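You operate a simulated robot arm through the tools that you are given. There is no shell and no other tool.

Carry out the task below with a simulated two-armed robot. There is one attempt and no reset: what you move stays moved.

JOB
Empty the large jug into the waste can through the funnel, put the funnel back and shut the can. Set down upright: large jug.

It is judged by the outcome, as a careful person would: the job done as asked, and still so three seconds after it is handed in. It fails if anything else is knocked over, pushed out of place, dropped, spilled or broken.

ROBOT AND FRAMES
Two 6-joint arms with two-finger grippers on one trunk that stands fixed in place. Base frame: the origin is at the foot of the trunk, x ahead of it, y to its left, z up; the work surface is at about z = 880. Readings come in mm, rad, newtons and seconds.
The left shoulder is at [30, 178, 1138], the right one opposite. With the tool pointing down near the work surface each hand reaches from about 540 to 800 mm from the base axis, measured 20 degrees to its own side. Payload 2.54 kg a hand.
Tool frame (each hand has its own): the origin (TCP) lies between the finger pads and is the grasp point; the fingertips stand 30 mm ahead of it; z points along the fingers, y is the line along which they close. The gripper opens to 116 mm; its body begins 95 mm behind the TCP.
Orientation is that of the tool frame in the base frame, as a unit quaternion [x, y, z, w]. With the fingers straight down and closing along the base's y, the tool's x points along the base's -x, its y along +y and its z along -z.

CONTROLS
- The arms move only by the tool arm_command. It takes "left_moves", "right_moves" or both (then of equal length, played together; a hand with none holds still); each is a list of rows, each an object of numbers (a shift or turn left out is 0, a gripper value left out holds the last): "ax", "ay", "az": the turn, a rotation vector about the tool's x, y, z in units of 120 degrees (1.0 is 120 degrees); "tx", "ty", "tz": the shift along the tool's x, y, z in units of 300 mm (1.0 is 300 mm); "grip": the closure in counts, from 0 (fully open) to 255 (shut). In form: [{"ax": .., "ay": .., "az": .., "tx": .., "ty": .., "tz": .., "grip": ..}, ...]. A call has 1 to 20 rows; each row is the pose to reach, as a shift and turn from the pose commanded when the call began, along the tool's axes at that moment. A call with a number of a shift or a turn outside -1 to 1 is refused whole. Rows are played at 5 a second. More than 50 mm and 0.15 rad between two rows, or a gripper value outside its range, and nothing of the call is played. Where a pose cannot be reached the arm comes as near as it can. A force on the tool above 40 N (or 10 N above the force at the start of the call, whichever is more), or a blocked arm, ends the call early, and 0.2 s more pass. Each finger travels about 153 mm/s and halts on what it meets, pressing with about 32 N; the grip force reading is that of the motor and also rises with nothing between the fingers. The clock runs only during rows and for 0.2 s after the last one: add rows that repeat a pose to give the fingers time. The reply holds the time, the measured pose of the TCP, the force on the tool along the base axes, the opening and the grip force, in the units named above and with some noise, with the torque about the TCP (base axes, N m) and any sound that the robot's microphone picked up.
- Cameras (640 x 400 px; columns grow to the right, rows downward): "scene" is now at [32, 15.3, 1844.9]; the picture's right is [0.24, -0.97, 0.00], its down [-0.85, -0.21, -0.49] and it looks along [0.47, 0.12, -0.87] (base axes); focal length 309 px, centre (320, 200). "left" rides on the left gripper at [69, 15, -122] in its tool frame; the picture's right is [-0.21, 0.98, 0.00], its down [-0.83, -0.18, -0.53] and it looks along [-0.52, -0.11, 0.85] (tool axes); focal length 251 px, centre (320, 200). "right" rides on the right gripper at [69, -15, -122] in its tool frame; the picture's right is [0.21, 0.98, 0.00], its down [-0.83, 0.18, -0.53] and it looks along [-0.52, 0.11, 0.85] (tool axes); focal length 251 px, centre (320, 200). There is no depth. A picture from a camera that has moved, and an enlarged one, comes with that camera's place and axes in the base frame and with its lens.
- camera(camera): a new picture of that camera. No time passes.
- move_column(by): moves the trunk up (or, below 0, down) by that many mm; the arms and the scene camera ride with it, the base frame stays. It gives what a move gives, with no picture.
- aim_head(pan, tilt): turns the head with the scene camera to pan (to the left, within 2.496 rad either way) and tilt (down, from -0.506 to 1.204), counted from straight ahead of the robot. It gives what a move gives.
- close_up(camera, box): a new picture of the part [left, top, right, bottom] of that camera's present view, enlarged. No time passes.
- close_job(): hands the job in; it is judged then, once.

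Places have to be worked out from the pictures, the camera data and where the tool is seen. Open the grippers and draw the arms clear of the work before you hand the job in, unless the task says otherwise.

The tools are called after ">>>" as a command line: name --argument value ..., lists and objects as JSON in quotes. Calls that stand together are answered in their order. arm_command: Moves the arms, as the interface text tells. Its arguments: {"type":"object","properties":{"left_moves":{"type":"array","items":{"type":"object","properties":{"ax":{"type":"number"},"ay":{"type":"number"},"az":{"type":"number"},"tx":{"type":"number"},"ty":{"type":"number"},"tz":{"type":"number"},"grip":{"type":"number"}}}},"right_moves":{"type":"array","items":{"type":"object","properties":{"ax":{"type":"number"},"ay":{"type":"number"},"az":{"type":"number"},"tx":{"type":"number"},"ty":{"type":"number"},"tz":{"type":"number"},"grip":{"type":"number"}}}}},"required":[]} The other tools are called the same way: move_column (by) moves the trunk up or down; aim_head (pan, tilt) turns the head that bears the scene camera; camera (camera) takes a picture; close_up (camera, box) takes an enlarged picture of a part of a camera's view; close_job () hands the job in.

At the start:

```text
time_s: 0.0
left_tcp_pos: [546.2, 249.7, 1235.4]
left_ee_rot: [-0.001, 1.0, 0.001, -0.001]
left_force: [0.3, 0.5, -0.3]
left_wrist_torque: [0.0, -0.01, 0.01]
left_grip_width: 115.9
left_grip_force: 0.0
right_tcp_pos: [506.4, -128.7, 1279.8]
right_ee_rot: [0.0, 1.0, 0.0, 0.0]
right_force: [0.6, 0.0, -1.0]
right_wrist_torque: [0.0, 0.03, 0.02]
right_grip_width: 116.0
right_grip_force: 0.1
trunk travel left (down, up): [-350.0, 190.0]
head pan, tilt (commanded): [0.241, 1.063]
```

scene: 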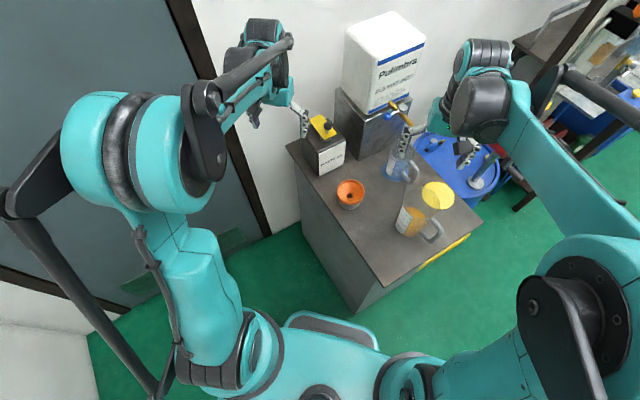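
right: 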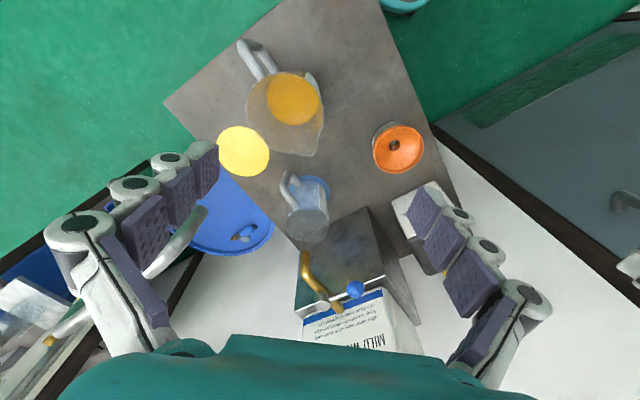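
left: 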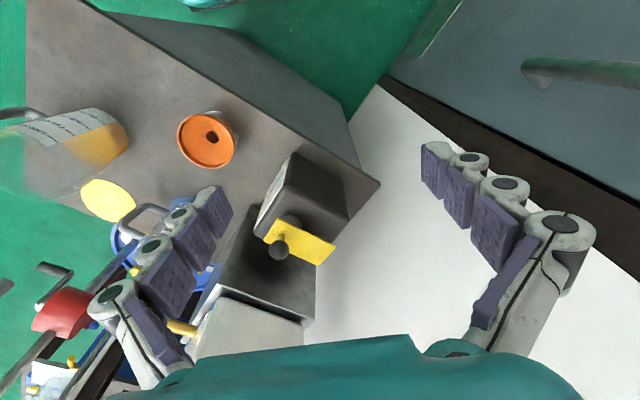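

I start with enlarged views of the table to identify the jugs, the funnel and the waste can.

>>> close_up --camera "scene" --box '[280, 80, 480, 205]'

>>> close_up --camera "scene" --box '[320, 150, 480, 250]'

>>> close_up --camera "right" --box '[160, 20, 480, 220]'

>>> close_up --camera "left" --box '[60, 80, 380, 280]'

```text
3.20 times, centred on (380, 142) of scene
camera zoom: at [32.0, 15.3, 1844.9], right [0.24, -0.97, 0.0], down [-0.85, -0.21, -0.49], along [0.47, 0.12, -0.87], focal length 987 px, centre (128, 384)
```

zoom: 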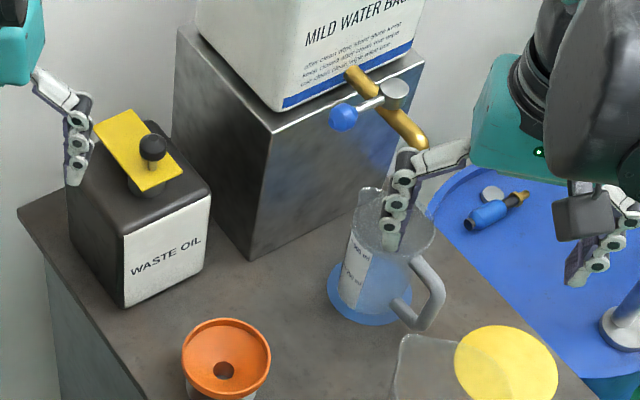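

```text
4.00 times, centred on (400, 200) of scene
camera zoom: at [32.0, 15.3, 1844.9], right [0.24, -0.97, 0.0], down [-0.85, -0.21, -0.49], along [0.47, 0.12, -0.87], focal length 1234 px, centre (0, 200)
```

zoom: 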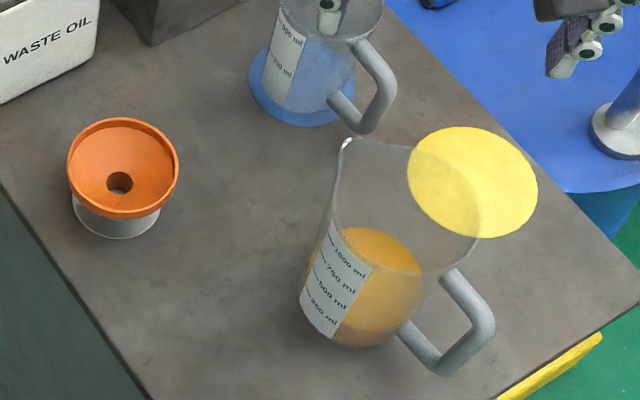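

```text
2.00 times, centred on (320, 120) of right
camera zoom: at [436.9, -143.4, 1403.1], right [-0.21, 0.98, 0.0], down [0.83, 0.18, 0.53], along [0.52, 0.11, -0.85], focal length 503 px, centre (320, 360)
```

zoom: 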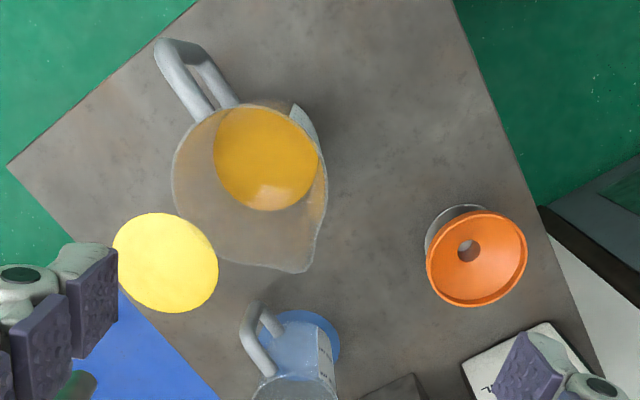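

```text
2.00 times, centred on (220, 180) of left
camera zoom: at [478.1, 265.4, 1356.9], right [0.21, 0.98, 0.0], down [0.83, -0.18, 0.53], along [0.52, -0.11, -0.85], focal length 503 px, centre (520, 240)
```

zoom: 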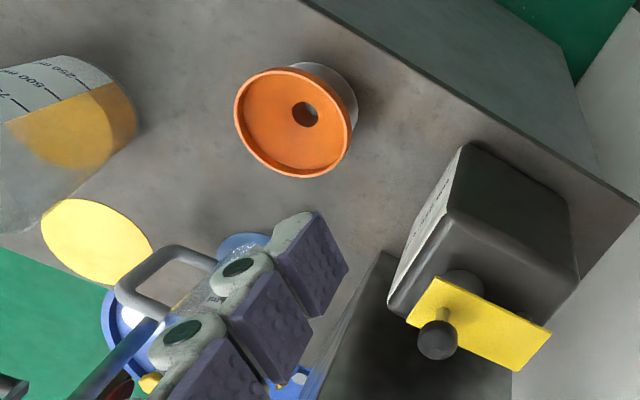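

The orange funnel sits in a stand near (580, 42, z≈931), the waste can with its yellow lid has a knob at about (708, 157, 1093), and the large amber-filled jug is near (522, -177). I enlarge the lid, the funnel and the jug further.

>>> close_up --camera "scene" --box '[295, 105, 359, 145]'

>>> close_up --camera "left" --box '[220, 150, 380, 250]'

>>> close_up --camera "left" --box '[140, 80, 300, 180]'

>>> close_up --camera "right" --box '[200, 20, 360, 120]'

>>> close_up --camera "right" --box '[210, 90, 370, 190]'

```text
10.00 times, centred on (327, 125) of scene
camera zoom: at [32.0, 15.3, 1844.9], right [0.24, -0.97, 0.0], down [-0.85, -0.21, -0.49], along [0.47, 0.12, -0.87], focal length 3086 px, centre (250, 950)
```

zoom: 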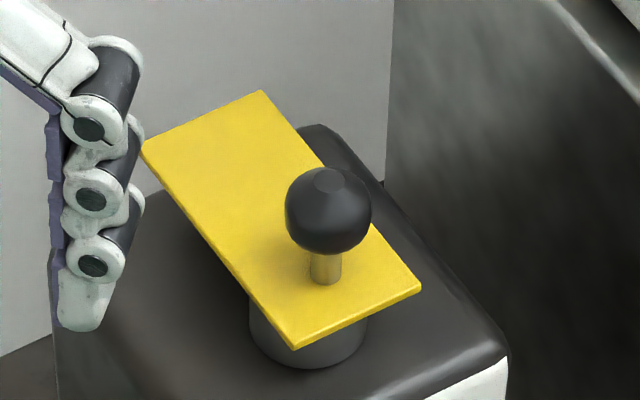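

```text
4.00 times, centred on (300, 200) of left
camera zoom: at [478.1, 265.4, 1356.9], right [0.21, 0.98, 0.0], down [0.83, -0.18, 0.53], along [0.52, -0.11, -0.85], focal length 1006 px, centre (400, 200)
```

zoom: 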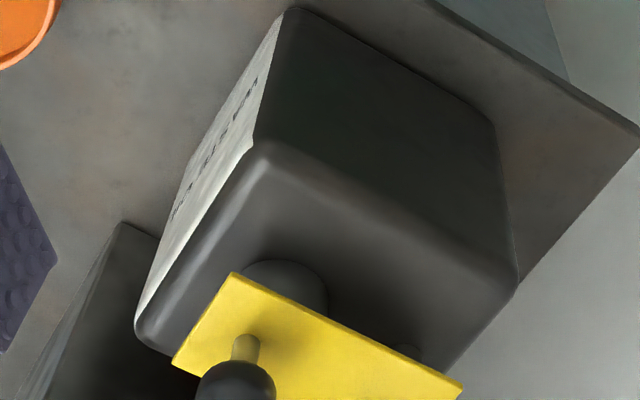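

```text
4.00 times, centred on (220, 130) of left
camera zoom: at [478.1, 265.4, 1356.9], right [0.21, 0.98, 0.0], down [0.83, -0.18, 0.53], along [0.52, -0.11, -0.85], focal length 1006 px, centre (720, 480)
```

zoom: 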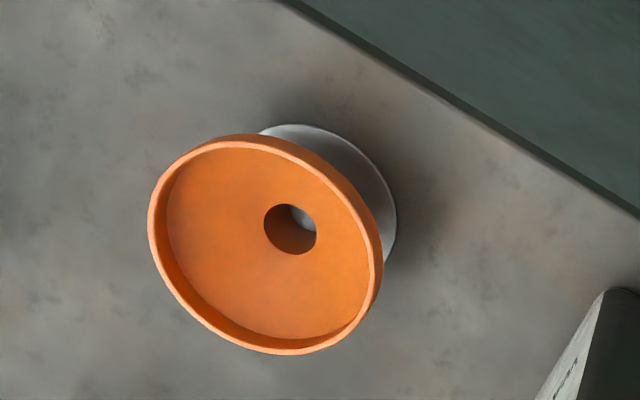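

```text
4.00 times, centred on (280, 70) of right
camera zoom: at [436.9, -143.4, 1403.1], right [-0.21, 0.98, 0.0], down [0.83, 0.18, 0.53], along [0.52, 0.11, -0.85], focal length 1006 px, centre (480, 720)
```

zoom: 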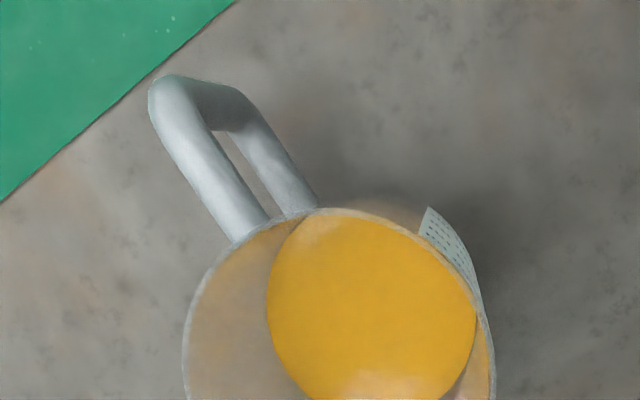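

```text
4.00 times, centred on (290, 140) of right
camera zoom: at [436.9, -143.4, 1403.1], right [-0.21, 0.98, 0.0], down [0.83, 0.18, 0.53], along [0.52, 0.11, -0.85], focal length 1006 px, centre (440, 440)
```

zoom: 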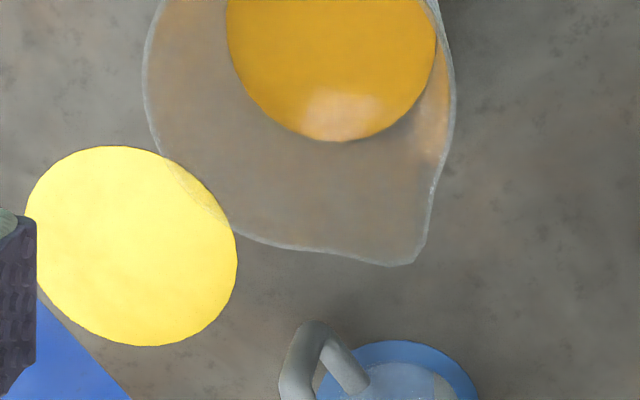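

The lid is a yellow plate (about 102 x 50 mm, long side along the table's diagonal) with a ball knob. I need to know if it is hinged, swivels or lifts off, so I bring the left hand camera lower and tilt it to see under the plate.

>>> arm_command --left_moves '[{"ay": -0.0667, "tx": -0.009, "ty": -0.02, "tz": 0.07}, {"ay": -0.1333, "tx": -0.019, "ty": -0.04, "tz": 0.14}, {"ay": -0.2, "tx": -0.028, "ty": -0.06, "tz": 0.21}, {"ay": -0.2667, "tx": -0.038, "ty": -0.08, "tz": 0.28}, {"ay": -0.3333, "tx": -0.047, "ty": -0.1, "tz": 0.35}, {"ay": -0.3333, "tx": -0.047, "ty": -0.1, "tz": 0.35}]'

>>> camera --camera "left"

>>> camera --camera "scene"

```text
time_s: 1.4
left_tcp_pos: [560.0, 219.0, 1130.4]
left_ee_rot: [0.0, 0.939, 0.0, 0.343]
left_force: [-0.1, 1.5, 0.7]
left_wrist_torque: [-0.01, 0.01, 0.04]
left_grip_width: 115.9
left_grip_force: 0.2
right_tcp_pos: [506.4, -128.9, 1280.4]
right_ee_rot: [0.0, 1.0, 0.001, 0.0]
right_force: [0.3, 0.0, 0.5]
right_wrist_torque: [0.0, -0.02, 0.01]
right_grip_width: 116.4
right_grip_force: 0.1
trunk travel left (down, up): [-350.0, 190.0]
head pan, tilt (commanded): [0.241, 1.063]
```

```text
taken
camera left: at [429.3, 235.3, 1178.4], right [0.16, 0.98, 0.14], down [0.29, -0.18, 0.94], along [0.94, -0.11, -0.31], focal length 251 px, centre (320, 200)
```

left: 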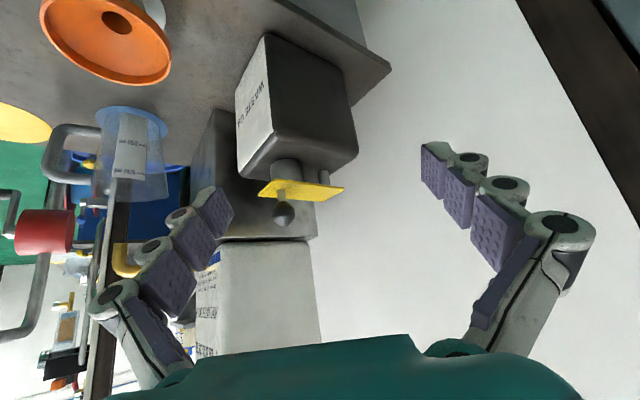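

```text
taken
camera scene: at [31.2, 15.1, 1845.0], right [0.24, -0.97, 0.0], down [-0.85, -0.21, -0.49], along [0.47, 0.12, -0.87], focal length 309 px, centre (320, 200)
```

scene: 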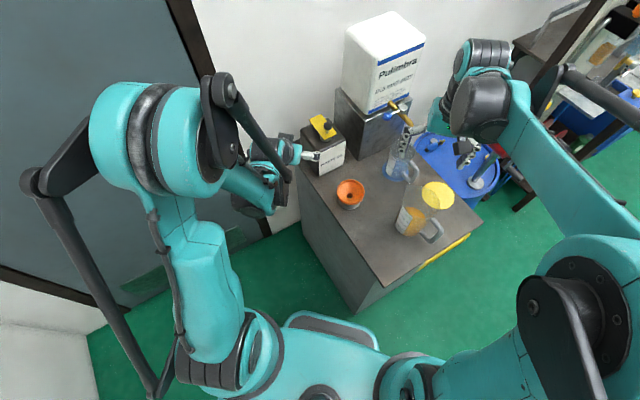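

The upside-down wrist view now shows the can, the neck and a thin post below the plate. I zoom into it and into the scene's view of it.

>>> close_up --camera "left" --box '[240, 140, 368, 220]'

>>> close_up --camera "left" --box '[30, 0, 190, 100]'

>>> close_up --camera "scene" --box '[295, 100, 375, 150]'

```text
5.00 times, centred on (304, 180) of left
camera zoom: at [429.3, 235.3, 1178.4], right [0.16, 0.98, 0.14], down [0.29, -0.18, 0.94], along [0.94, -0.11, -0.31], focal length 1257 px, centre (400, 300)
```

zoom: 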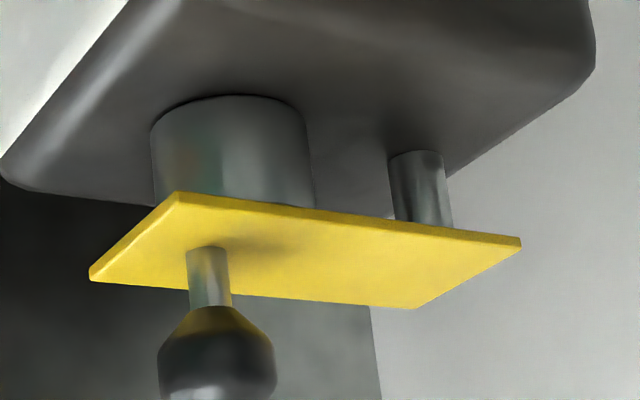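

```text
4.00 times, centred on (110, 50) of left
camera zoom: at [429.3, 235.3, 1178.4], right [0.16, 0.98, 0.14], down [0.29, -0.18, 0.94], along [0.94, -0.11, -0.31], focal length 1006 px, centre (1160, 800)
```

zoom: 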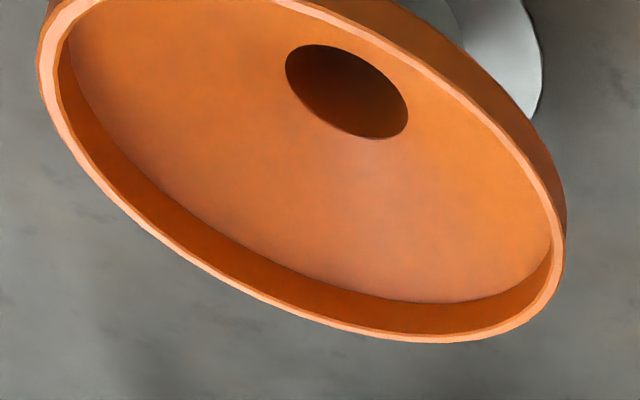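

```text
8.00 times, centred on (335, 125) of scene
camera zoom: at [31.2, 15.1, 1845.0], right [0.24, -0.97, 0.0], down [-0.85, -0.21, -0.49], along [0.47, 0.12, -0.87], focal length 2468 px, centre (200, 800)
```

zoom: 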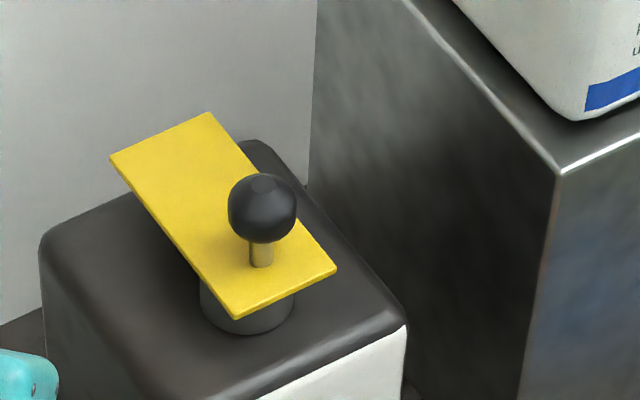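

The lid is a plate resting on the neck and swivelling on a thin vertical post near (758, 205); the ball knob is at about (711, 157, 1092). I level the left hand again and bring it above the knob for a top view.

>>> arm_command --left_moves '[{"ay": 0.0556, "tx": -0.0893, "ty": -0.0347, "tz": 0.0242}, {"ay": 0.1111, "tx": -0.1785, "ty": -0.0694, "tz": 0.0483}, {"ay": 0.1667, "tx": -0.2678, "ty": -0.1042, "tz": 0.0725}, {"ay": 0.2222, "tx": -0.3571, "ty": -0.1389, "tz": 0.0967}, {"ay": 0.2778, "tx": -0.4463, "ty": -0.1736, "tz": 0.1208}, {"ay": 0.3333, "tx": -0.5356, "ty": -0.2083, "tz": 0.145}, {"ay": 0.3333, "tx": -0.5356, "ty": -0.2083, "tz": 0.145}]'

>>> camera --camera "left"

>>> camera --camera "scene"

```text
time_s: 3.0
left_tcp_pos: [710.2, 158.1, 1201.5]
left_ee_rot: [0.001, 1.0, 0.0, 0.001]
left_force: [-0.1, -0.6, 0.1]
left_wrist_torque: [0.02, -0.01, 0.02]
left_grip_width: 116.2
left_grip_force: 0.0
right_tcp_pos: [505.8, -129.0, 1280.3]
right_ee_rot: [-0.001, 1.0, 0.0, 0.001]
right_force: [-0.9, -0.4, 0.8]
right_wrist_torque: [0.02, -0.05, -0.02]
right_grip_width: 116.2
right_grip_force: 0.1
trunk travel left (down, up): [-350.0, 190.0]
head pan, tilt (commanded): [0.241, 1.063]
```

```text
taken
camera left: at [642.2, 173.0, 1323.2], right [0.21, 0.98, 0.0], down [0.83, -0.18, 0.53], along [0.52, -0.11, -0.85], focal length 251 px, centre (320, 200)
```

left: 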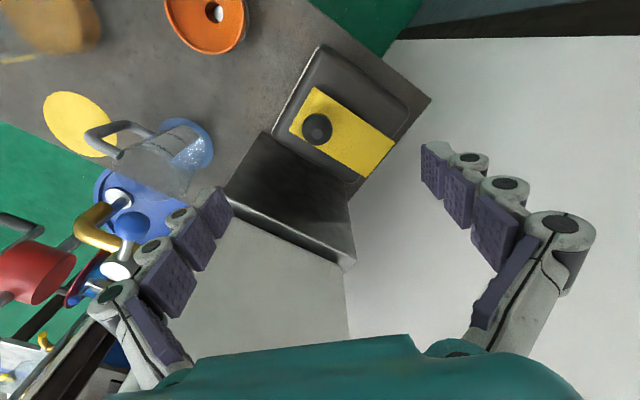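

```text
taken
camera scene: at [29.9, 15.6, 1845.0], right [0.24, -0.97, 0.0], down [-0.85, -0.21, -0.49], along [0.47, 0.12, -0.87], focal length 309 px, centre (320, 200)
```

scene: 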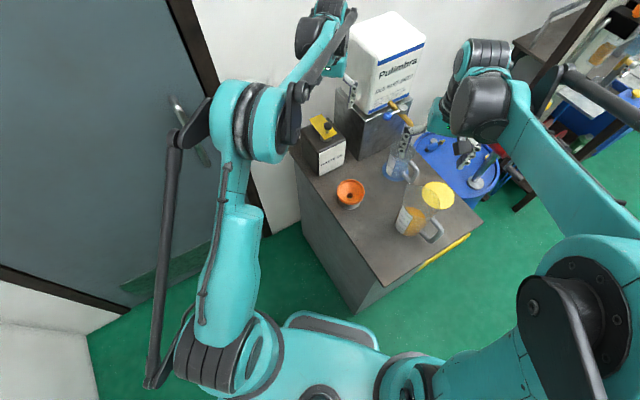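

The hand hovers above the lid. I zoom in from this new viewpoint to refine the knob and plate positions.

>>> close_up --camera "left" --box '[256, 80, 416, 180]'

>>> close_up --camera "left" --box '[140, 0, 268, 80]'

```text
4.00 times, centred on (336, 130) of left
camera zoom: at [642.2, 173.0, 1323.2], right [0.21, 0.98, 0.0], down [0.83, -0.18, 0.53], along [0.52, -0.11, -0.85], focal length 1006 px, centre (256, 480)
```

zoom: 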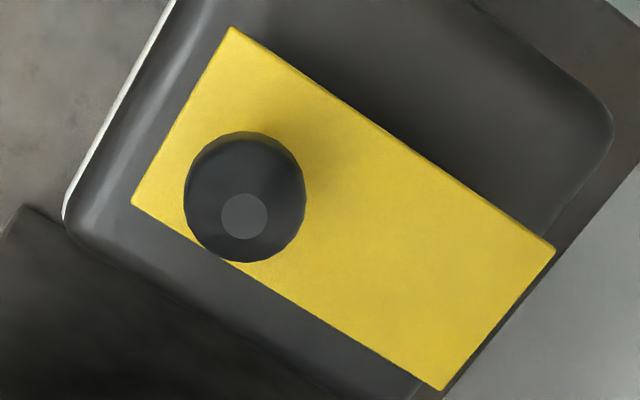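

```text
5.00 times, centred on (204, 40) of left
camera zoom: at [642.2, 173.0, 1323.2], right [0.21, 0.98, 0.0], down [0.83, -0.18, 0.53], along [0.52, -0.11, -0.85], focal length 1257 px, centre (900, 1000)
```

zoom: 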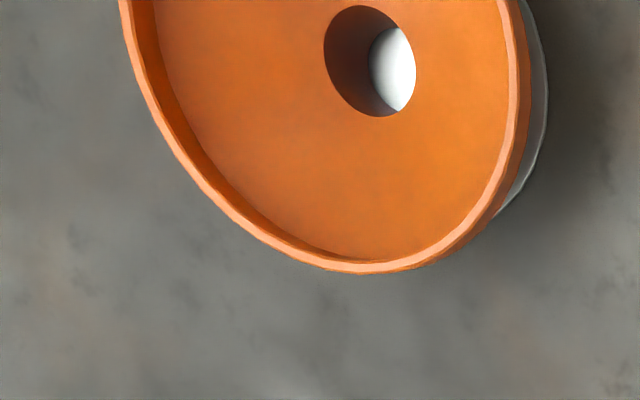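

Refined: knob ball centre at about (709, 157, 1092), plate top at about 1060, and the pivot on the plate's centreline near (757, 204). I yaw the left hand 45° so the fingers straddle the plate's width, then lower it around the knob.

>>> arm_command --left_moves '[{"az": -0.0625}, {"az": -0.125}, {"az": -0.1875}, {"az": -0.25}, {"az": -0.3125}, {"az": -0.375, "tx": 0.004}, {"az": -0.375, "tx": 0.004, "tz": 0.11}, {"az": -0.375, "tx": 0.004, "tz": 0.22}, {"az": -0.375, "tx": 0.004, "tz": 0.3}, {"az": -0.375, "tx": 0.004, "tz": 0.34}, {"az": -0.375, "tx": 0.004, "tz": 0.34}]'

>>> camera --camera "left"

>>> close_up --camera "scene" --box '[280, 80, 408, 160]'

```text
time_s: 5.4
left_tcp_pos: [710.7, 157.1, 1099.2]
left_ee_rot: [-0.383, 0.924, 0.0, 0.0]
left_force: [0.3, -0.1, 0.1]
left_wrist_torque: [-0.02, 0.0, -0.03]
left_grip_width: 116.1
left_grip_force: 0.0
right_tcp_pos: [506.3, -128.2, 1280.4]
right_ee_rot: [0.0, 1.0, 0.0, 0.0]
right_force: [0.1, 0.5, -0.8]
right_wrist_torque: [-0.04, 0.01, 0.02]
right_grip_width: 116.3
right_grip_force: 0.0
trunk travel left (down, up): [-350.0, 190.0]
head pan, tilt (commanded): [0.241, 1.063]
```

```text
taken
camera left: at [651.6, 119.4, 1220.0], right [-0.54, 0.84, 0.0], down [0.71, 0.46, 0.53], along [0.45, 0.29, -0.85], focal length 251 px, centre (320, 200)
```

left: 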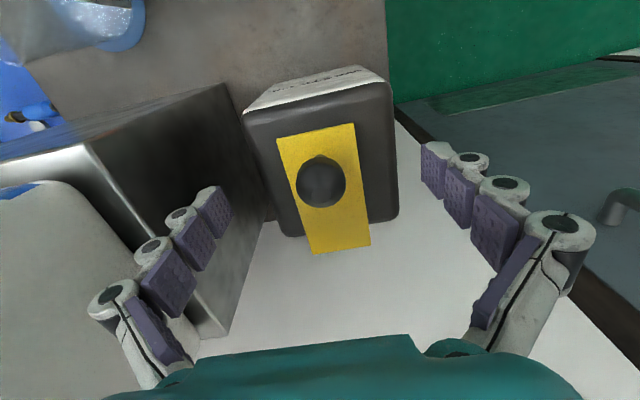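

```text
5.00 times, centred on (344, 120) of scene
camera zoom: at [31.7, 15.2, 1844.9], right [0.24, -0.97, 0.0], down [-0.85, -0.21, -0.49], along [0.47, 0.12, -0.87], focal length 1543 px, centre (200, 600)
```

zoom: 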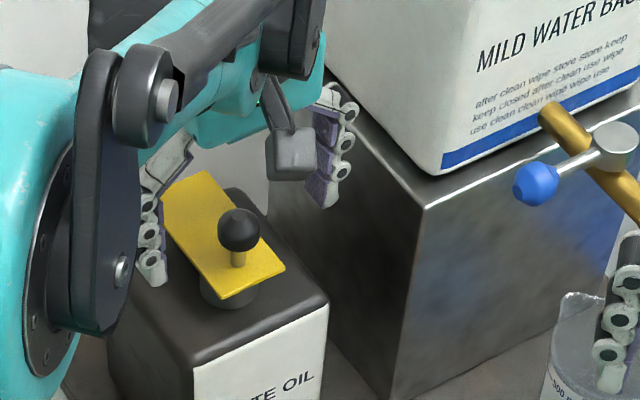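

The fingers straddle the knob as intended, with the TCP within about 3 mm of its centre. I close to a loose cage of about 34 mm around the ball and read the width.

>>> arm_command --left_moves '[{"grip": 180}, {"grip": 180}, {"grip": 180}]'

>>> camera --camera "left"

```text
time_s: 6.2
left_tcp_pos: [710.9, 156.5, 1098.8]
left_ee_rot: [-0.383, 0.924, 0.0, -0.001]
left_force: [0.4, 0.0, 0.0]
left_wrist_torque: [0.01, 0.02, 0.01]
left_grip_width: 34.0
left_grip_force: 0.1
right_tcp_pos: [506.3, -129.0, 1279.8]
right_ee_rot: [0.0, 1.0, 0.001, 0.0]
right_force: [0.2, 0.2, 0.8]
right_wrist_torque: [0.01, -0.02, -0.02]
right_grip_width: 116.1
right_grip_force: 0.0
trunk travel left (down, up): [-350.0, 190.0]
head pan, tilt (commanded): [0.241, 1.063]
```

```text
taken
camera left: at [651.9, 119.5, 1220.1], right [-0.54, 0.84, 0.0], down [0.71, 0.46, 0.53], along [0.45, 0.29, -0.85], focal length 251 px, centre (320, 200)
```

left: 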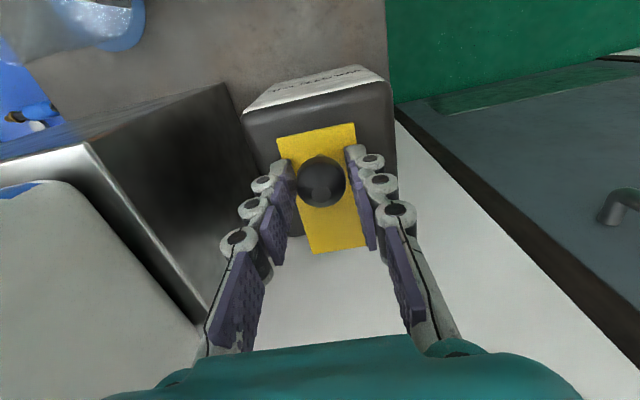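

The fingers sit loosely on either side of the ball (34 mm). I swing the knob the first 32° around the estimated pivot, watching the force, then check.

>>> arm_command --left_moves '[{"az": 0.0333, "tx": -0.0005, "ty": 0.0153}, {"az": 0.0667, "tx": -0.0021, "ty": 0.0306}, {"az": 0.1333, "tx": -0.0085, "ty": 0.0606}, {"az": 0.2, "tx": -0.019, "ty": 0.0895}, {"az": 0.2667, "tx": -0.0334, "ty": 0.1166}]'

>>> camera --camera "left"

>>> close_up --camera "scene" --box '[280, 80, 408, 160]'

```text
time_s: 7.4
left_tcp_pos: [693.0, 189.2, 1097.9]
left_ee_rot: [-0.113, 0.994, 0.0, 0.0]
left_force: [-0.4, -0.4, -0.1]
left_wrist_torque: [0.0, -0.03, 0.03]
left_grip_width: 34.5
left_grip_force: 0.5
right_tcp_pos: [507.2, -129.0, 1279.7]
right_ee_rot: [0.0, 1.0, 0.0, 0.0]
right_force: [-0.3, 0.4, 0.1]
right_wrist_torque: [-0.02, -0.01, -0.02]
right_grip_width: 116.0
right_grip_force: 0.1
trunk travel left (down, up): [-350.0, 190.0]
head pan, tilt (commanded): [0.241, 1.063]
```

```text
taken
camera left: at [622.9, 188.9, 1220.0], right [-0.01, 1.0, 0.0], down [0.85, 0.01, 0.53], along [0.53, 0.0, -0.85], focal length 251 px, centre (320, 200)
```

left: 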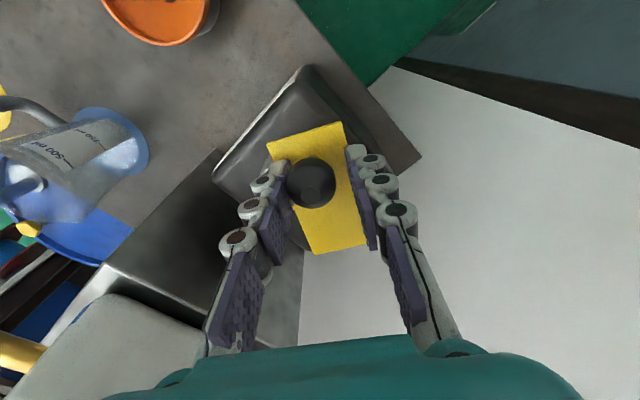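

```text
5.00 times, centred on (344, 120) of scene
camera zoom: at [32.0, 15.6, 1844.9], right [0.24, -0.97, 0.0], down [-0.85, -0.21, -0.49], along [0.47, 0.12, -0.87], focal length 1543 px, centre (200, 600)
```

zoom: 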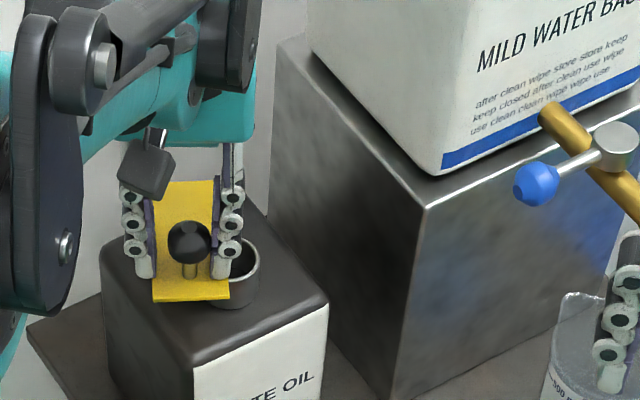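

The lid swivels freely and the neck opening is appearing. I continue the swing by another 72° around the same pivot.

>>> arm_command --left_moves '[{"az": 0.0667, "tx": -0.0021, "ty": 0.0306}, {"az": 0.1333, "tx": -0.0085, "ty": 0.0606}, {"az": 0.2, "tx": -0.019, "ty": 0.0895}, {"az": 0.2667, "tx": -0.0334, "ty": 0.1166}, {"az": 0.3333, "tx": -0.0515, "ty": 0.1414}, {"az": 0.4, "tx": -0.0728, "ty": 0.1635}, {"az": 0.4667, "tx": -0.097, "ty": 0.1824}, {"az": 0.5333, "tx": -0.1236, "ty": 0.1977}, {"az": 0.6, "tx": -0.152, "ty": 0.2092}]'

>>> camera --camera "left"

>>> close_up --camera "scene" --box '[280, 80, 408, 160]'

```text
time_s: 9.6
left_tcp_pos: [719.9, 254.7, 1097.3]
left_ee_rot: [0.495, 0.869, -0.003, -0.001]
left_force: [-17.2, -14.2, -14.8]
left_wrist_torque: [0.04, -0.29, 0.28]
left_grip_width: 46.5
left_grip_force: 9.9
right_tcp_pos: [504.7, -130.1, 1280.4]
right_ee_rot: [-0.001, 1.0, 0.0, 0.001]
right_force: [-0.2, -0.2, -0.4]
right_wrist_torque: [0.01, 0.0, -0.05]
right_grip_width: 116.0
right_grip_force: 0.1
trunk travel left (down, up): [-350.0, 190.0]
head pan, tilt (commanded): [0.241, 1.063]
stopped in row 9 (left hand): the force on the tool passed its limit at 42 N (the readings are from after the stop); the commanded pose is now the measured one
```

```text
taken
camera left: at [699.3, 322.8, 1218.6], right [0.95, 0.31, -0.01], down [0.27, -0.8, 0.54], along [0.16, -0.51, -0.84], focal length 251 px, centre (320, 200)
```

left: 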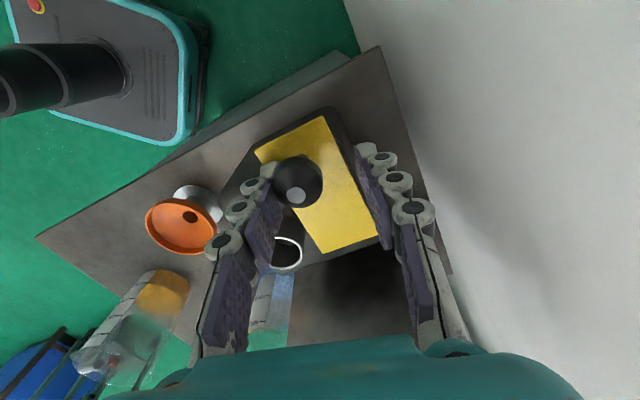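

```text
5.00 times, centred on (344, 120) of scene
camera zoom: at [29.7, 13.8, 1845.0], right [0.24, -0.97, 0.0], down [-0.85, -0.21, -0.49], along [0.47, 0.12, -0.87], focal length 1543 px, centre (200, 600)
```

zoom: 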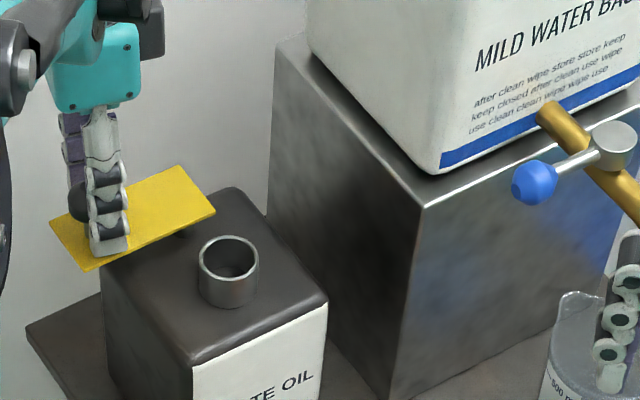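

The lid reached its end stop at 90° open (pivot confirmed at about (758, 205)); the can has not shifted. I open the fingers and lift the left hand straight up.

>>> arm_command --left_moves '[{"grip": 0}, {"grip": 0}, {"grip": 0}, {"grip": 0, "tz": -0.1}, {"grip": 0, "tz": -0.25}, {"grip": 0, "tz": -0.4}, {"grip": 0, "tz": -0.4}]'

>>> camera --camera "left"

>>> close_up --camera "scene" --box '[280, 80, 408, 160]'

```text
time_s: 11.2
left_tcp_pos: [723.5, 260.4, 1217.7]
left_ee_rot: [0.494, 0.869, -0.003, -0.001]
left_force: [-0.4, 0.4, -0.3]
left_wrist_torque: [0.0, -0.01, 0.02]
left_grip_width: 116.1
left_grip_force: 0.1
right_tcp_pos: [506.9, -128.5, 1279.6]
right_ee_rot: [0.0, 1.0, 0.001, 0.001]
right_force: [0.1, 0.9, -0.4]
right_wrist_torque: [-0.01, 0.03, -0.02]
right_grip_width: 115.9
right_grip_force: 0.0
trunk travel left (down, up): [-350.0, 190.0]
head pan, tilt (commanded): [0.241, 1.063]
```

```text
taken
camera left: at [701.8, 327.7, 1338.9], right [0.95, 0.32, 0.0], down [0.27, -0.8, 0.54], along [0.17, -0.51, -0.84], focal length 251 px, centre (320, 200)
```

left: 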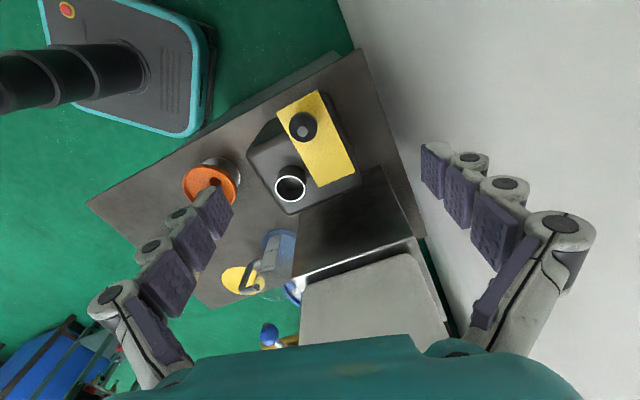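

```text
5.00 times, centred on (344, 120) of scene
camera zoom: at [32.7, 15.4, 1844.9], right [0.24, -0.97, 0.0], down [-0.85, -0.21, -0.49], along [0.47, 0.12, -0.87], focal length 1543 px, centre (200, 600)
```

zoom: 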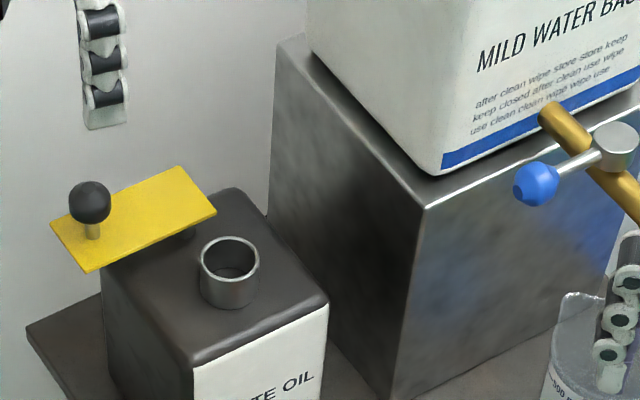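

The lid stays open and the neck is free. I enlarge the neck and the funnel from both views to measure the opening and the funnel's position.

>>> close_up --camera "scene" --box '[310, 115, 358, 145]'

>>> close_up --camera "left" --box '[170, 80, 362, 200]'

>>> close_up --camera "scene" --box '[326, 170, 374, 200]'

```text
13.33 times, centred on (334, 130) of scene
camera zoom: at [32.7, 15.4, 1844.9], right [0.24, -0.97, 0.0], down [-0.85, -0.21, -0.49], along [0.47, 0.12, -0.87], focal length 4114 px, centre (133, 1133)
```

zoom: 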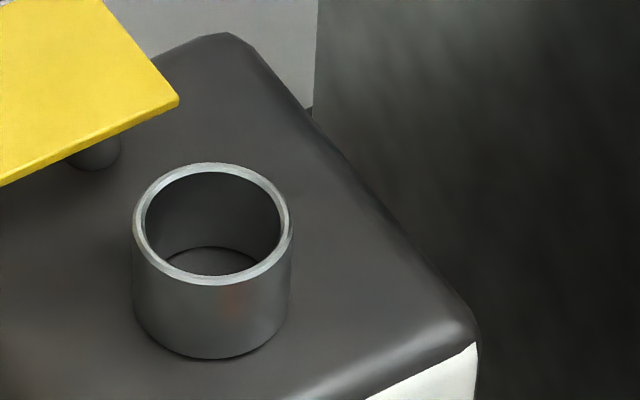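

```text
3.33 times, centred on (266, 140) of left
camera zoom: at [701.8, 327.7, 1338.9], right [0.95, 0.32, 0.0], down [0.27, -0.8, 0.54], along [0.17, -0.51, -0.84], focal length 838 px, centre (500, 400)
```

zoom: 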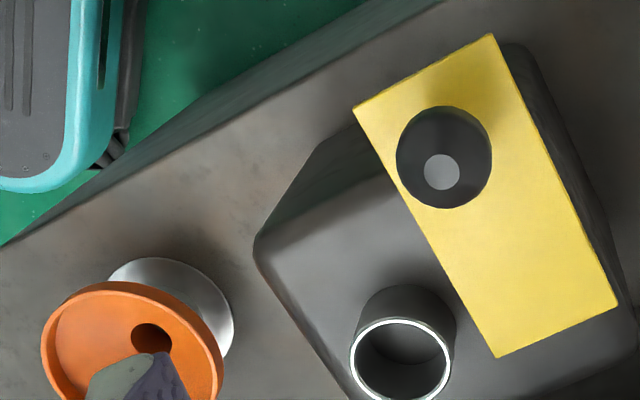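

```text
13.33 times, centred on (350, 185) of scene
camera zoom: at [32.7, 15.4, 1844.9], right [0.24, -0.97, 0.0], down [-0.85, -0.21, -0.49], along [0.47, 0.12, -0.87], focal length 4114 px, centre (-80, 400)
```

zoom: 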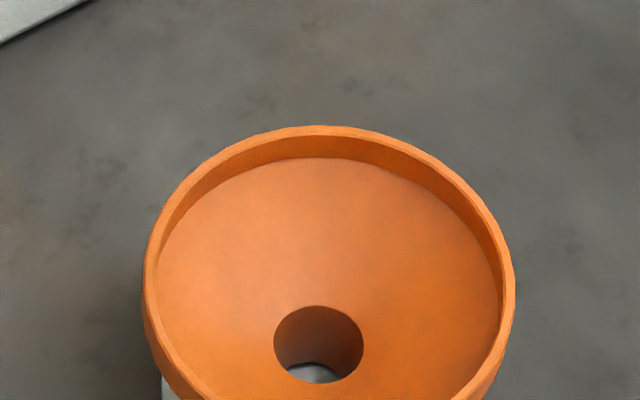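

The neck's centre is at about (716, 163, top z≈1054) with roughly 35 mm inner diameter; the funnel rim is about 96 mm across. I move the left hand over the funnel while yawing it so it closes along the table's short direction, and shift the right hand away to the right.

>>> arm_command --left_moves '[{"az": -0.0621, "tx": -0.0271, "ty": -0.0559}, {"az": -0.1243, "tx": -0.0543, "ty": -0.1119}, {"az": -0.1864, "tx": -0.0814, "ty": -0.1678}, {"az": -0.2486, "tx": -0.1086, "ty": -0.2237}, {"az": -0.3107, "tx": -0.1357, "ty": -0.2796}, {"az": -0.3729, "tx": -0.1629, "ty": -0.3356}, {"az": -0.435, "tx": -0.19, "ty": -0.3915}, {"az": -0.4971, "tx": -0.2171, "ty": -0.4474}, {"az": -0.5593, "tx": -0.2443, "ty": -0.5034}, {"az": -0.6214, "tx": -0.2714, "ty": -0.5593}, {"az": -0.6836, "tx": -0.2986, "ty": -0.6152}, {"az": -0.7457, "tx": -0.3257, "ty": -0.6711}, {"az": -0.8079, "tx": -0.3529, "ty": -0.7271}, {"az": -0.87, "tx": -0.38, "ty": -0.783}, {"az": -0.87, "tx": -0.38, "ty": -0.783}]' --right_moves '[{"ty": -0.05}, {"ty": -0.1}, {"ty": -0.15}, {"ty": -0.2}, {"ty": -0.25}, {"ty": -0.3}, {"ty": -0.35}, {"ty": -0.4}, {"ty": -0.4}, {"ty": -0.4}, {"ty": -0.4}, {"ty": -0.4}, {"ty": -0.4}, {"ty": -0.4}, {"ty": -0.4}]'

>>> camera --camera "left"

>>> camera --camera "scene"

>>> camera --camera "right"

```text
time_s: 14.4
left_tcp_pos: [579.9, 40.2, 1217.2]
left_ee_rot: [-0.385, 0.923, -0.001, -0.002]
left_force: [-0.3, 0.0, -0.1]
left_wrist_torque: [-0.03, -0.02, 0.02]
left_grip_width: 115.7
left_grip_force: 0.0
right_tcp_pos: [506.2, -249.1, 1279.9]
right_ee_rot: [0.0, 1.0, 0.0, 0.0]
right_force: [0.2, 1.0, -0.1]
right_wrist_torque: [-0.03, 0.0, 0.02]
right_grip_width: 115.8
right_grip_force: 0.0
trunk travel left (down, up): [-350.0, 190.0]
head pan, tilt (commanded): [0.241, 1.063]
```

```text
taken
camera left: at [521.3, 2.5, 1339.5], right [-0.54, 0.84, 0.0], down [0.71, 0.46, 0.53], along [0.45, 0.29, -0.85], focal length 251 px, centre (320, 200)
```

left: 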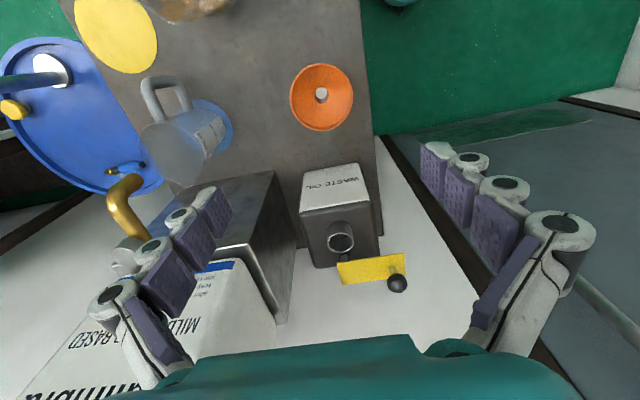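

```text
taken
camera scene: at [32.5, 15.7, 1844.9], right [0.24, -0.97, 0.0], down [-0.85, -0.21, -0.49], along [0.47, 0.12, -0.87], focal length 309 px, centre (320, 200)
```

scene: 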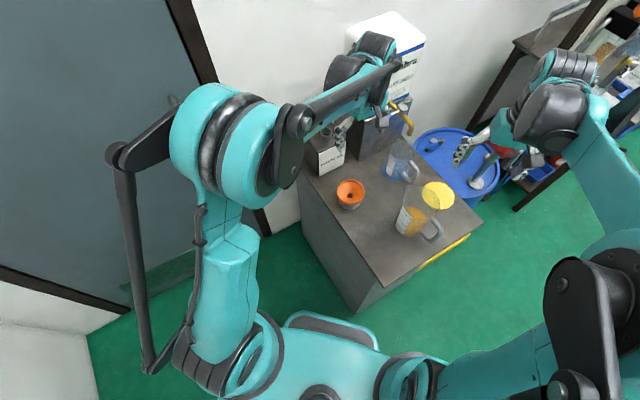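

```text
taken
camera right: at [437.6, -262.5, 1402.9], right [-0.21, 0.98, 0.0], down [0.83, 0.18, 0.53], along [0.52, 0.11, -0.85], focal length 251 px, centre (320, 200)
```

right: 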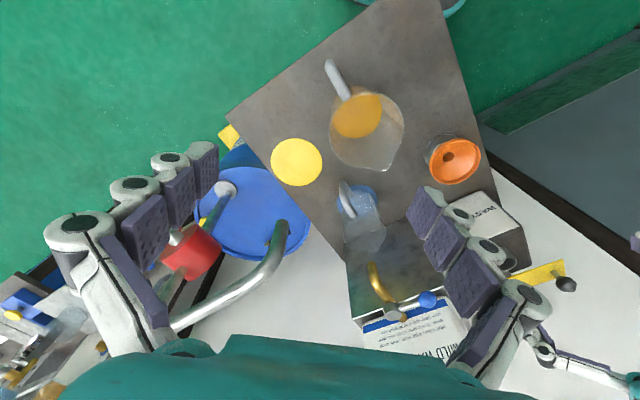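

I enlarge the funnel in the left, right and scene views to fix its centre and rim height before gripping.

>>> close_up --camera "left" --box '[272, 50, 368, 110]'

>>> close_up --camera "right" --box '[404, 122, 500, 182]'

>>> close_up --camera "scene" --box '[318, 170, 382, 210]'

```text
6.67 times, centred on (320, 80) of left
camera zoom: at [521.3, 2.5, 1339.5], right [-0.54, 0.84, 0.0], down [0.71, 0.46, 0.53], along [0.45, 0.29, -0.85], focal length 1676 px, centre (320, 1000)
```

zoom: 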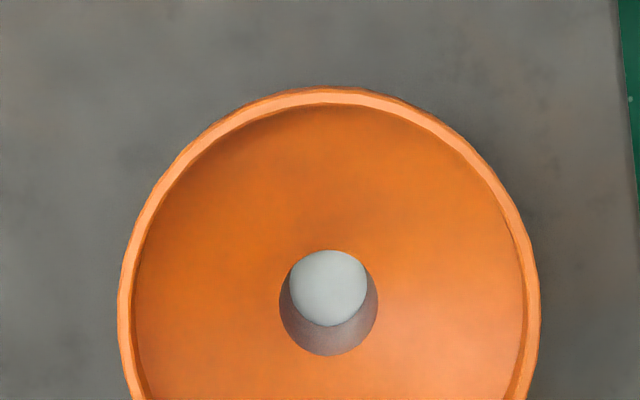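

```text
6.67 times, centred on (452, 152) of right
camera zoom: at [437.6, -262.5, 1402.9], right [-0.21, 0.98, 0.0], down [0.83, 0.18, 0.53], along [0.52, 0.11, -0.85], focal length 1676 px, centre (-560, 520)
```

zoom: 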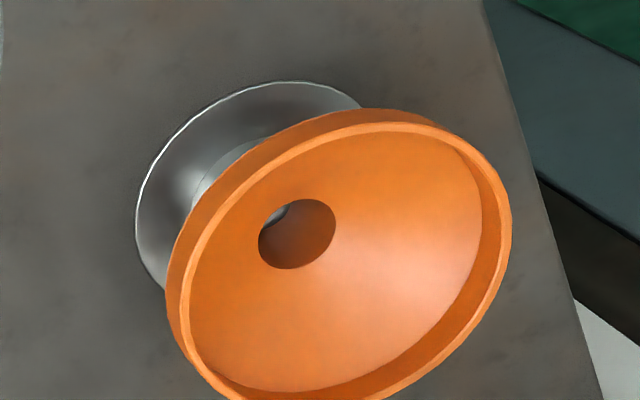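

```text
10.00 times, centred on (350, 190) of scene
camera zoom: at [32.5, 15.7, 1844.9], right [0.24, -0.97, 0.0], down [-0.85, -0.21, -0.49], along [0.47, 0.12, -0.87], focal length 3086 px, centre (20, 300)
```

zoom: 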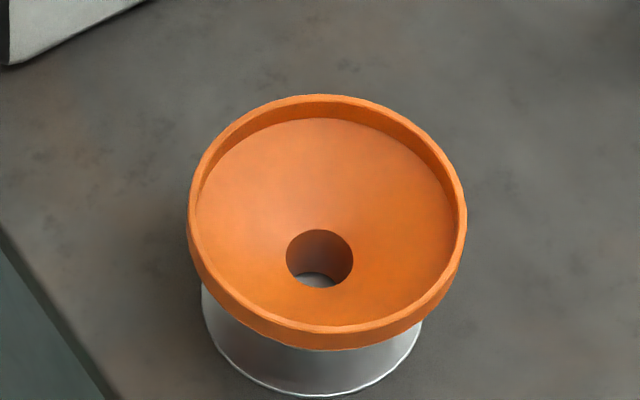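

The funnel rim centre works out to about (576, 41.5) with rim top z≈943 and a 24 mm hole. I lower the left hand over it to z≈1010 first and check alignment.

>>> arm_command --left_moves '[{"tx": 0.006, "ty": 0.0123, "tz": 0.14}, {"tx": 0.006, "ty": 0.0123, "tz": 0.28}, {"tx": 0.006, "ty": 0.0123, "tz": 0.42}, {"tx": 0.006, "ty": 0.0123, "tz": 0.56}, {"tx": 0.006, "ty": 0.0123, "tz": 0.69}, {"tx": 0.006, "ty": 0.0123, "tz": 0.69}]'

>>> camera --camera "left"

>>> close_up --camera "scene" --box '[286, 140, 414, 220]'

```text
time_s: 15.8
left_tcp_pos: [574.4, 41.1, 1009.7]
left_ee_rot: [-0.384, 0.923, 0.0, -0.002]
left_force: [0.4, -0.9, 0.7]
left_wrist_torque: [0.0, -0.03, -0.02]
left_grip_width: 115.9
left_grip_force: 0.0
right_tcp_pos: [505.4, -248.7, 1280.5]
right_ee_rot: [-0.001, 1.0, -0.001, 0.0]
right_force: [-0.4, -0.5, 0.3]
right_wrist_torque: [-0.01, 0.0, -0.04]
right_grip_width: 116.0
right_grip_force: 0.1
trunk travel left (down, up): [-350.0, 190.0]
head pan, tilt (commanded): [0.241, 1.063]
```

```text
taken
camera left: at [516.3, 3.0, 1132.1], right [-0.54, 0.84, 0.0], down [0.71, 0.46, 0.53], along [0.45, 0.29, -0.85], focal length 251 px, centre (320, 200)
```

left: 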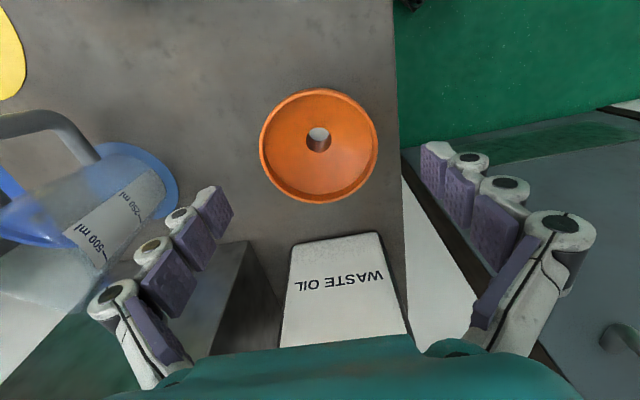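

```text
5.00 times, centred on (350, 180) of scene
camera zoom: at [31.2, 15.2, 1845.0], right [0.24, -0.97, 0.0], down [-0.85, -0.21, -0.49], along [0.47, 0.12, -0.87], focal length 1543 px, centre (170, 300)
```

zoom: 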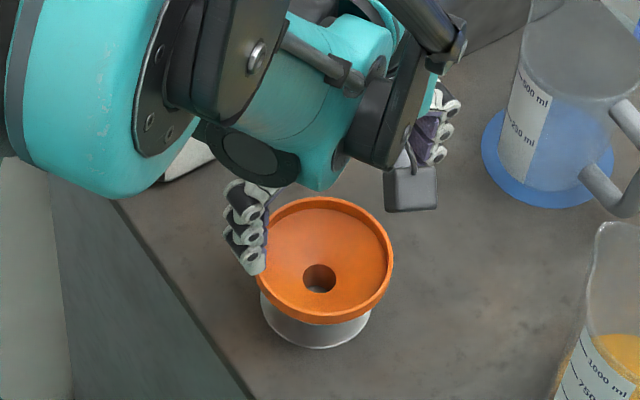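

The funnel is centred between the fingers to within about 4 mm. I correct that, lower to z≈950 and close on the rim.

>>> arm_command --left_moves '[{"tx": -0.011, "ty": -0.002, "tz": 0.08}, {"tx": -0.011, "ty": -0.002, "tz": 0.15}, {"tx": -0.011, "ty": -0.002, "tz": 0.199}, {"tx": -0.011, "ty": -0.002, "tz": 0.199}]'

>>> camera --camera "left"

>>> close_up --camera "scene" --box '[286, 140, 414, 220]'

```text
time_s: 16.8
left_tcp_pos: [577.5, 41.8, 952.0]
left_ee_rot: [-0.385, 0.923, -0.001, -0.002]
left_force: [-0.5, 0.3, 0.3]
left_wrist_torque: [-0.02, -0.02, -0.01]
left_grip_width: 116.2
left_grip_force: 0.1
right_tcp_pos: [506.4, -248.4, 1279.5]
right_ee_rot: [-0.001, 1.0, 0.0, 0.0]
right_force: [-0.9, -0.3, -0.6]
right_wrist_torque: [-0.02, -0.03, 0.01]
right_grip_width: 115.9
right_grip_force: 0.1
trunk travel left (down, up): [-350.0, 190.0]
head pan, tilt (commanded): [0.241, 1.063]
```

```text
taken
camera left: at [518.6, 4.6, 1072.9], right [-0.54, 0.84, 0.0], down [0.71, 0.46, 0.53], along [0.45, 0.29, -0.85], focal length 251 px, centre (320, 200)
```

left: 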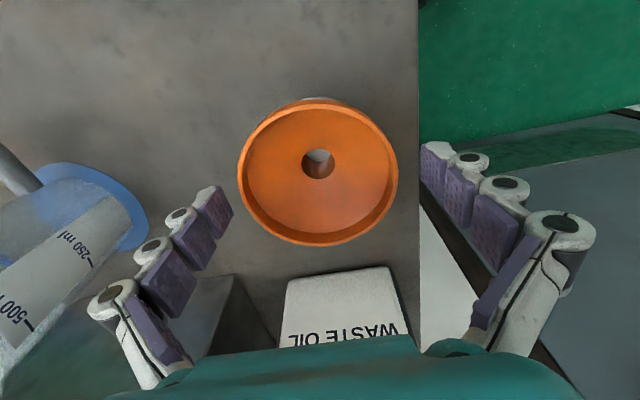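

```text
5.00 times, centred on (350, 180) of scene
camera zoom: at [31.7, 15.2, 1844.9], right [0.24, -0.97, 0.0], down [-0.85, -0.21, -0.49], along [0.47, 0.12, -0.87], focal length 1543 px, centre (170, 300)
```

zoom: 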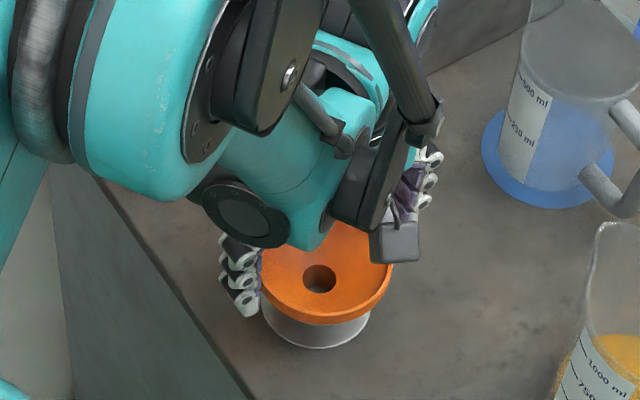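

The funnel rim is well centred (rim top about 9 mm ahead of the TCP). I close the left gripper on it.

>>> arm_command --left_moves '[{"grip": 120}, {"grip": 120}, {"grip": 120}, {"grip": 120}]'

>>> camera --camera "left"

```text
time_s: 17.8
left_tcp_pos: [578.7, 41.0, 951.1]
left_ee_rot: [-0.383, 0.924, 0.0, -0.002]
left_force: [8.1, -4.4, 10.5]
left_wrist_torque: [-0.04, -0.24, -0.07]
left_grip_width: 96.5
left_grip_force: 31.9
right_tcp_pos: [505.8, -249.0, 1280.8]
right_ee_rot: [0.0, 1.0, 0.0, 0.0]
right_force: [1.4, 0.0, 0.5]
right_wrist_torque: [-0.02, -0.03, -0.01]
right_grip_width: 116.1
right_grip_force: 0.0
trunk travel left (down, up): [-350.0, 190.0]
head pan, tilt (commanded): [0.241, 1.063]
```

```text
taken
camera left: at [519.1, 3.9, 1073.2], right [-0.54, 0.84, 0.0], down [0.71, 0.46, 0.53], along [0.45, 0.29, -0.85], focal length 251 px, centre (320, 200)
```

left: 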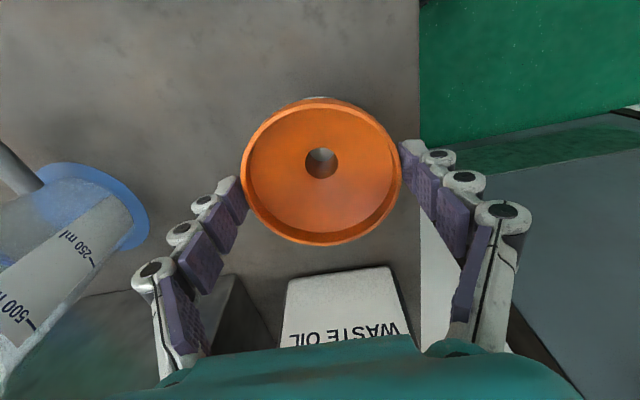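

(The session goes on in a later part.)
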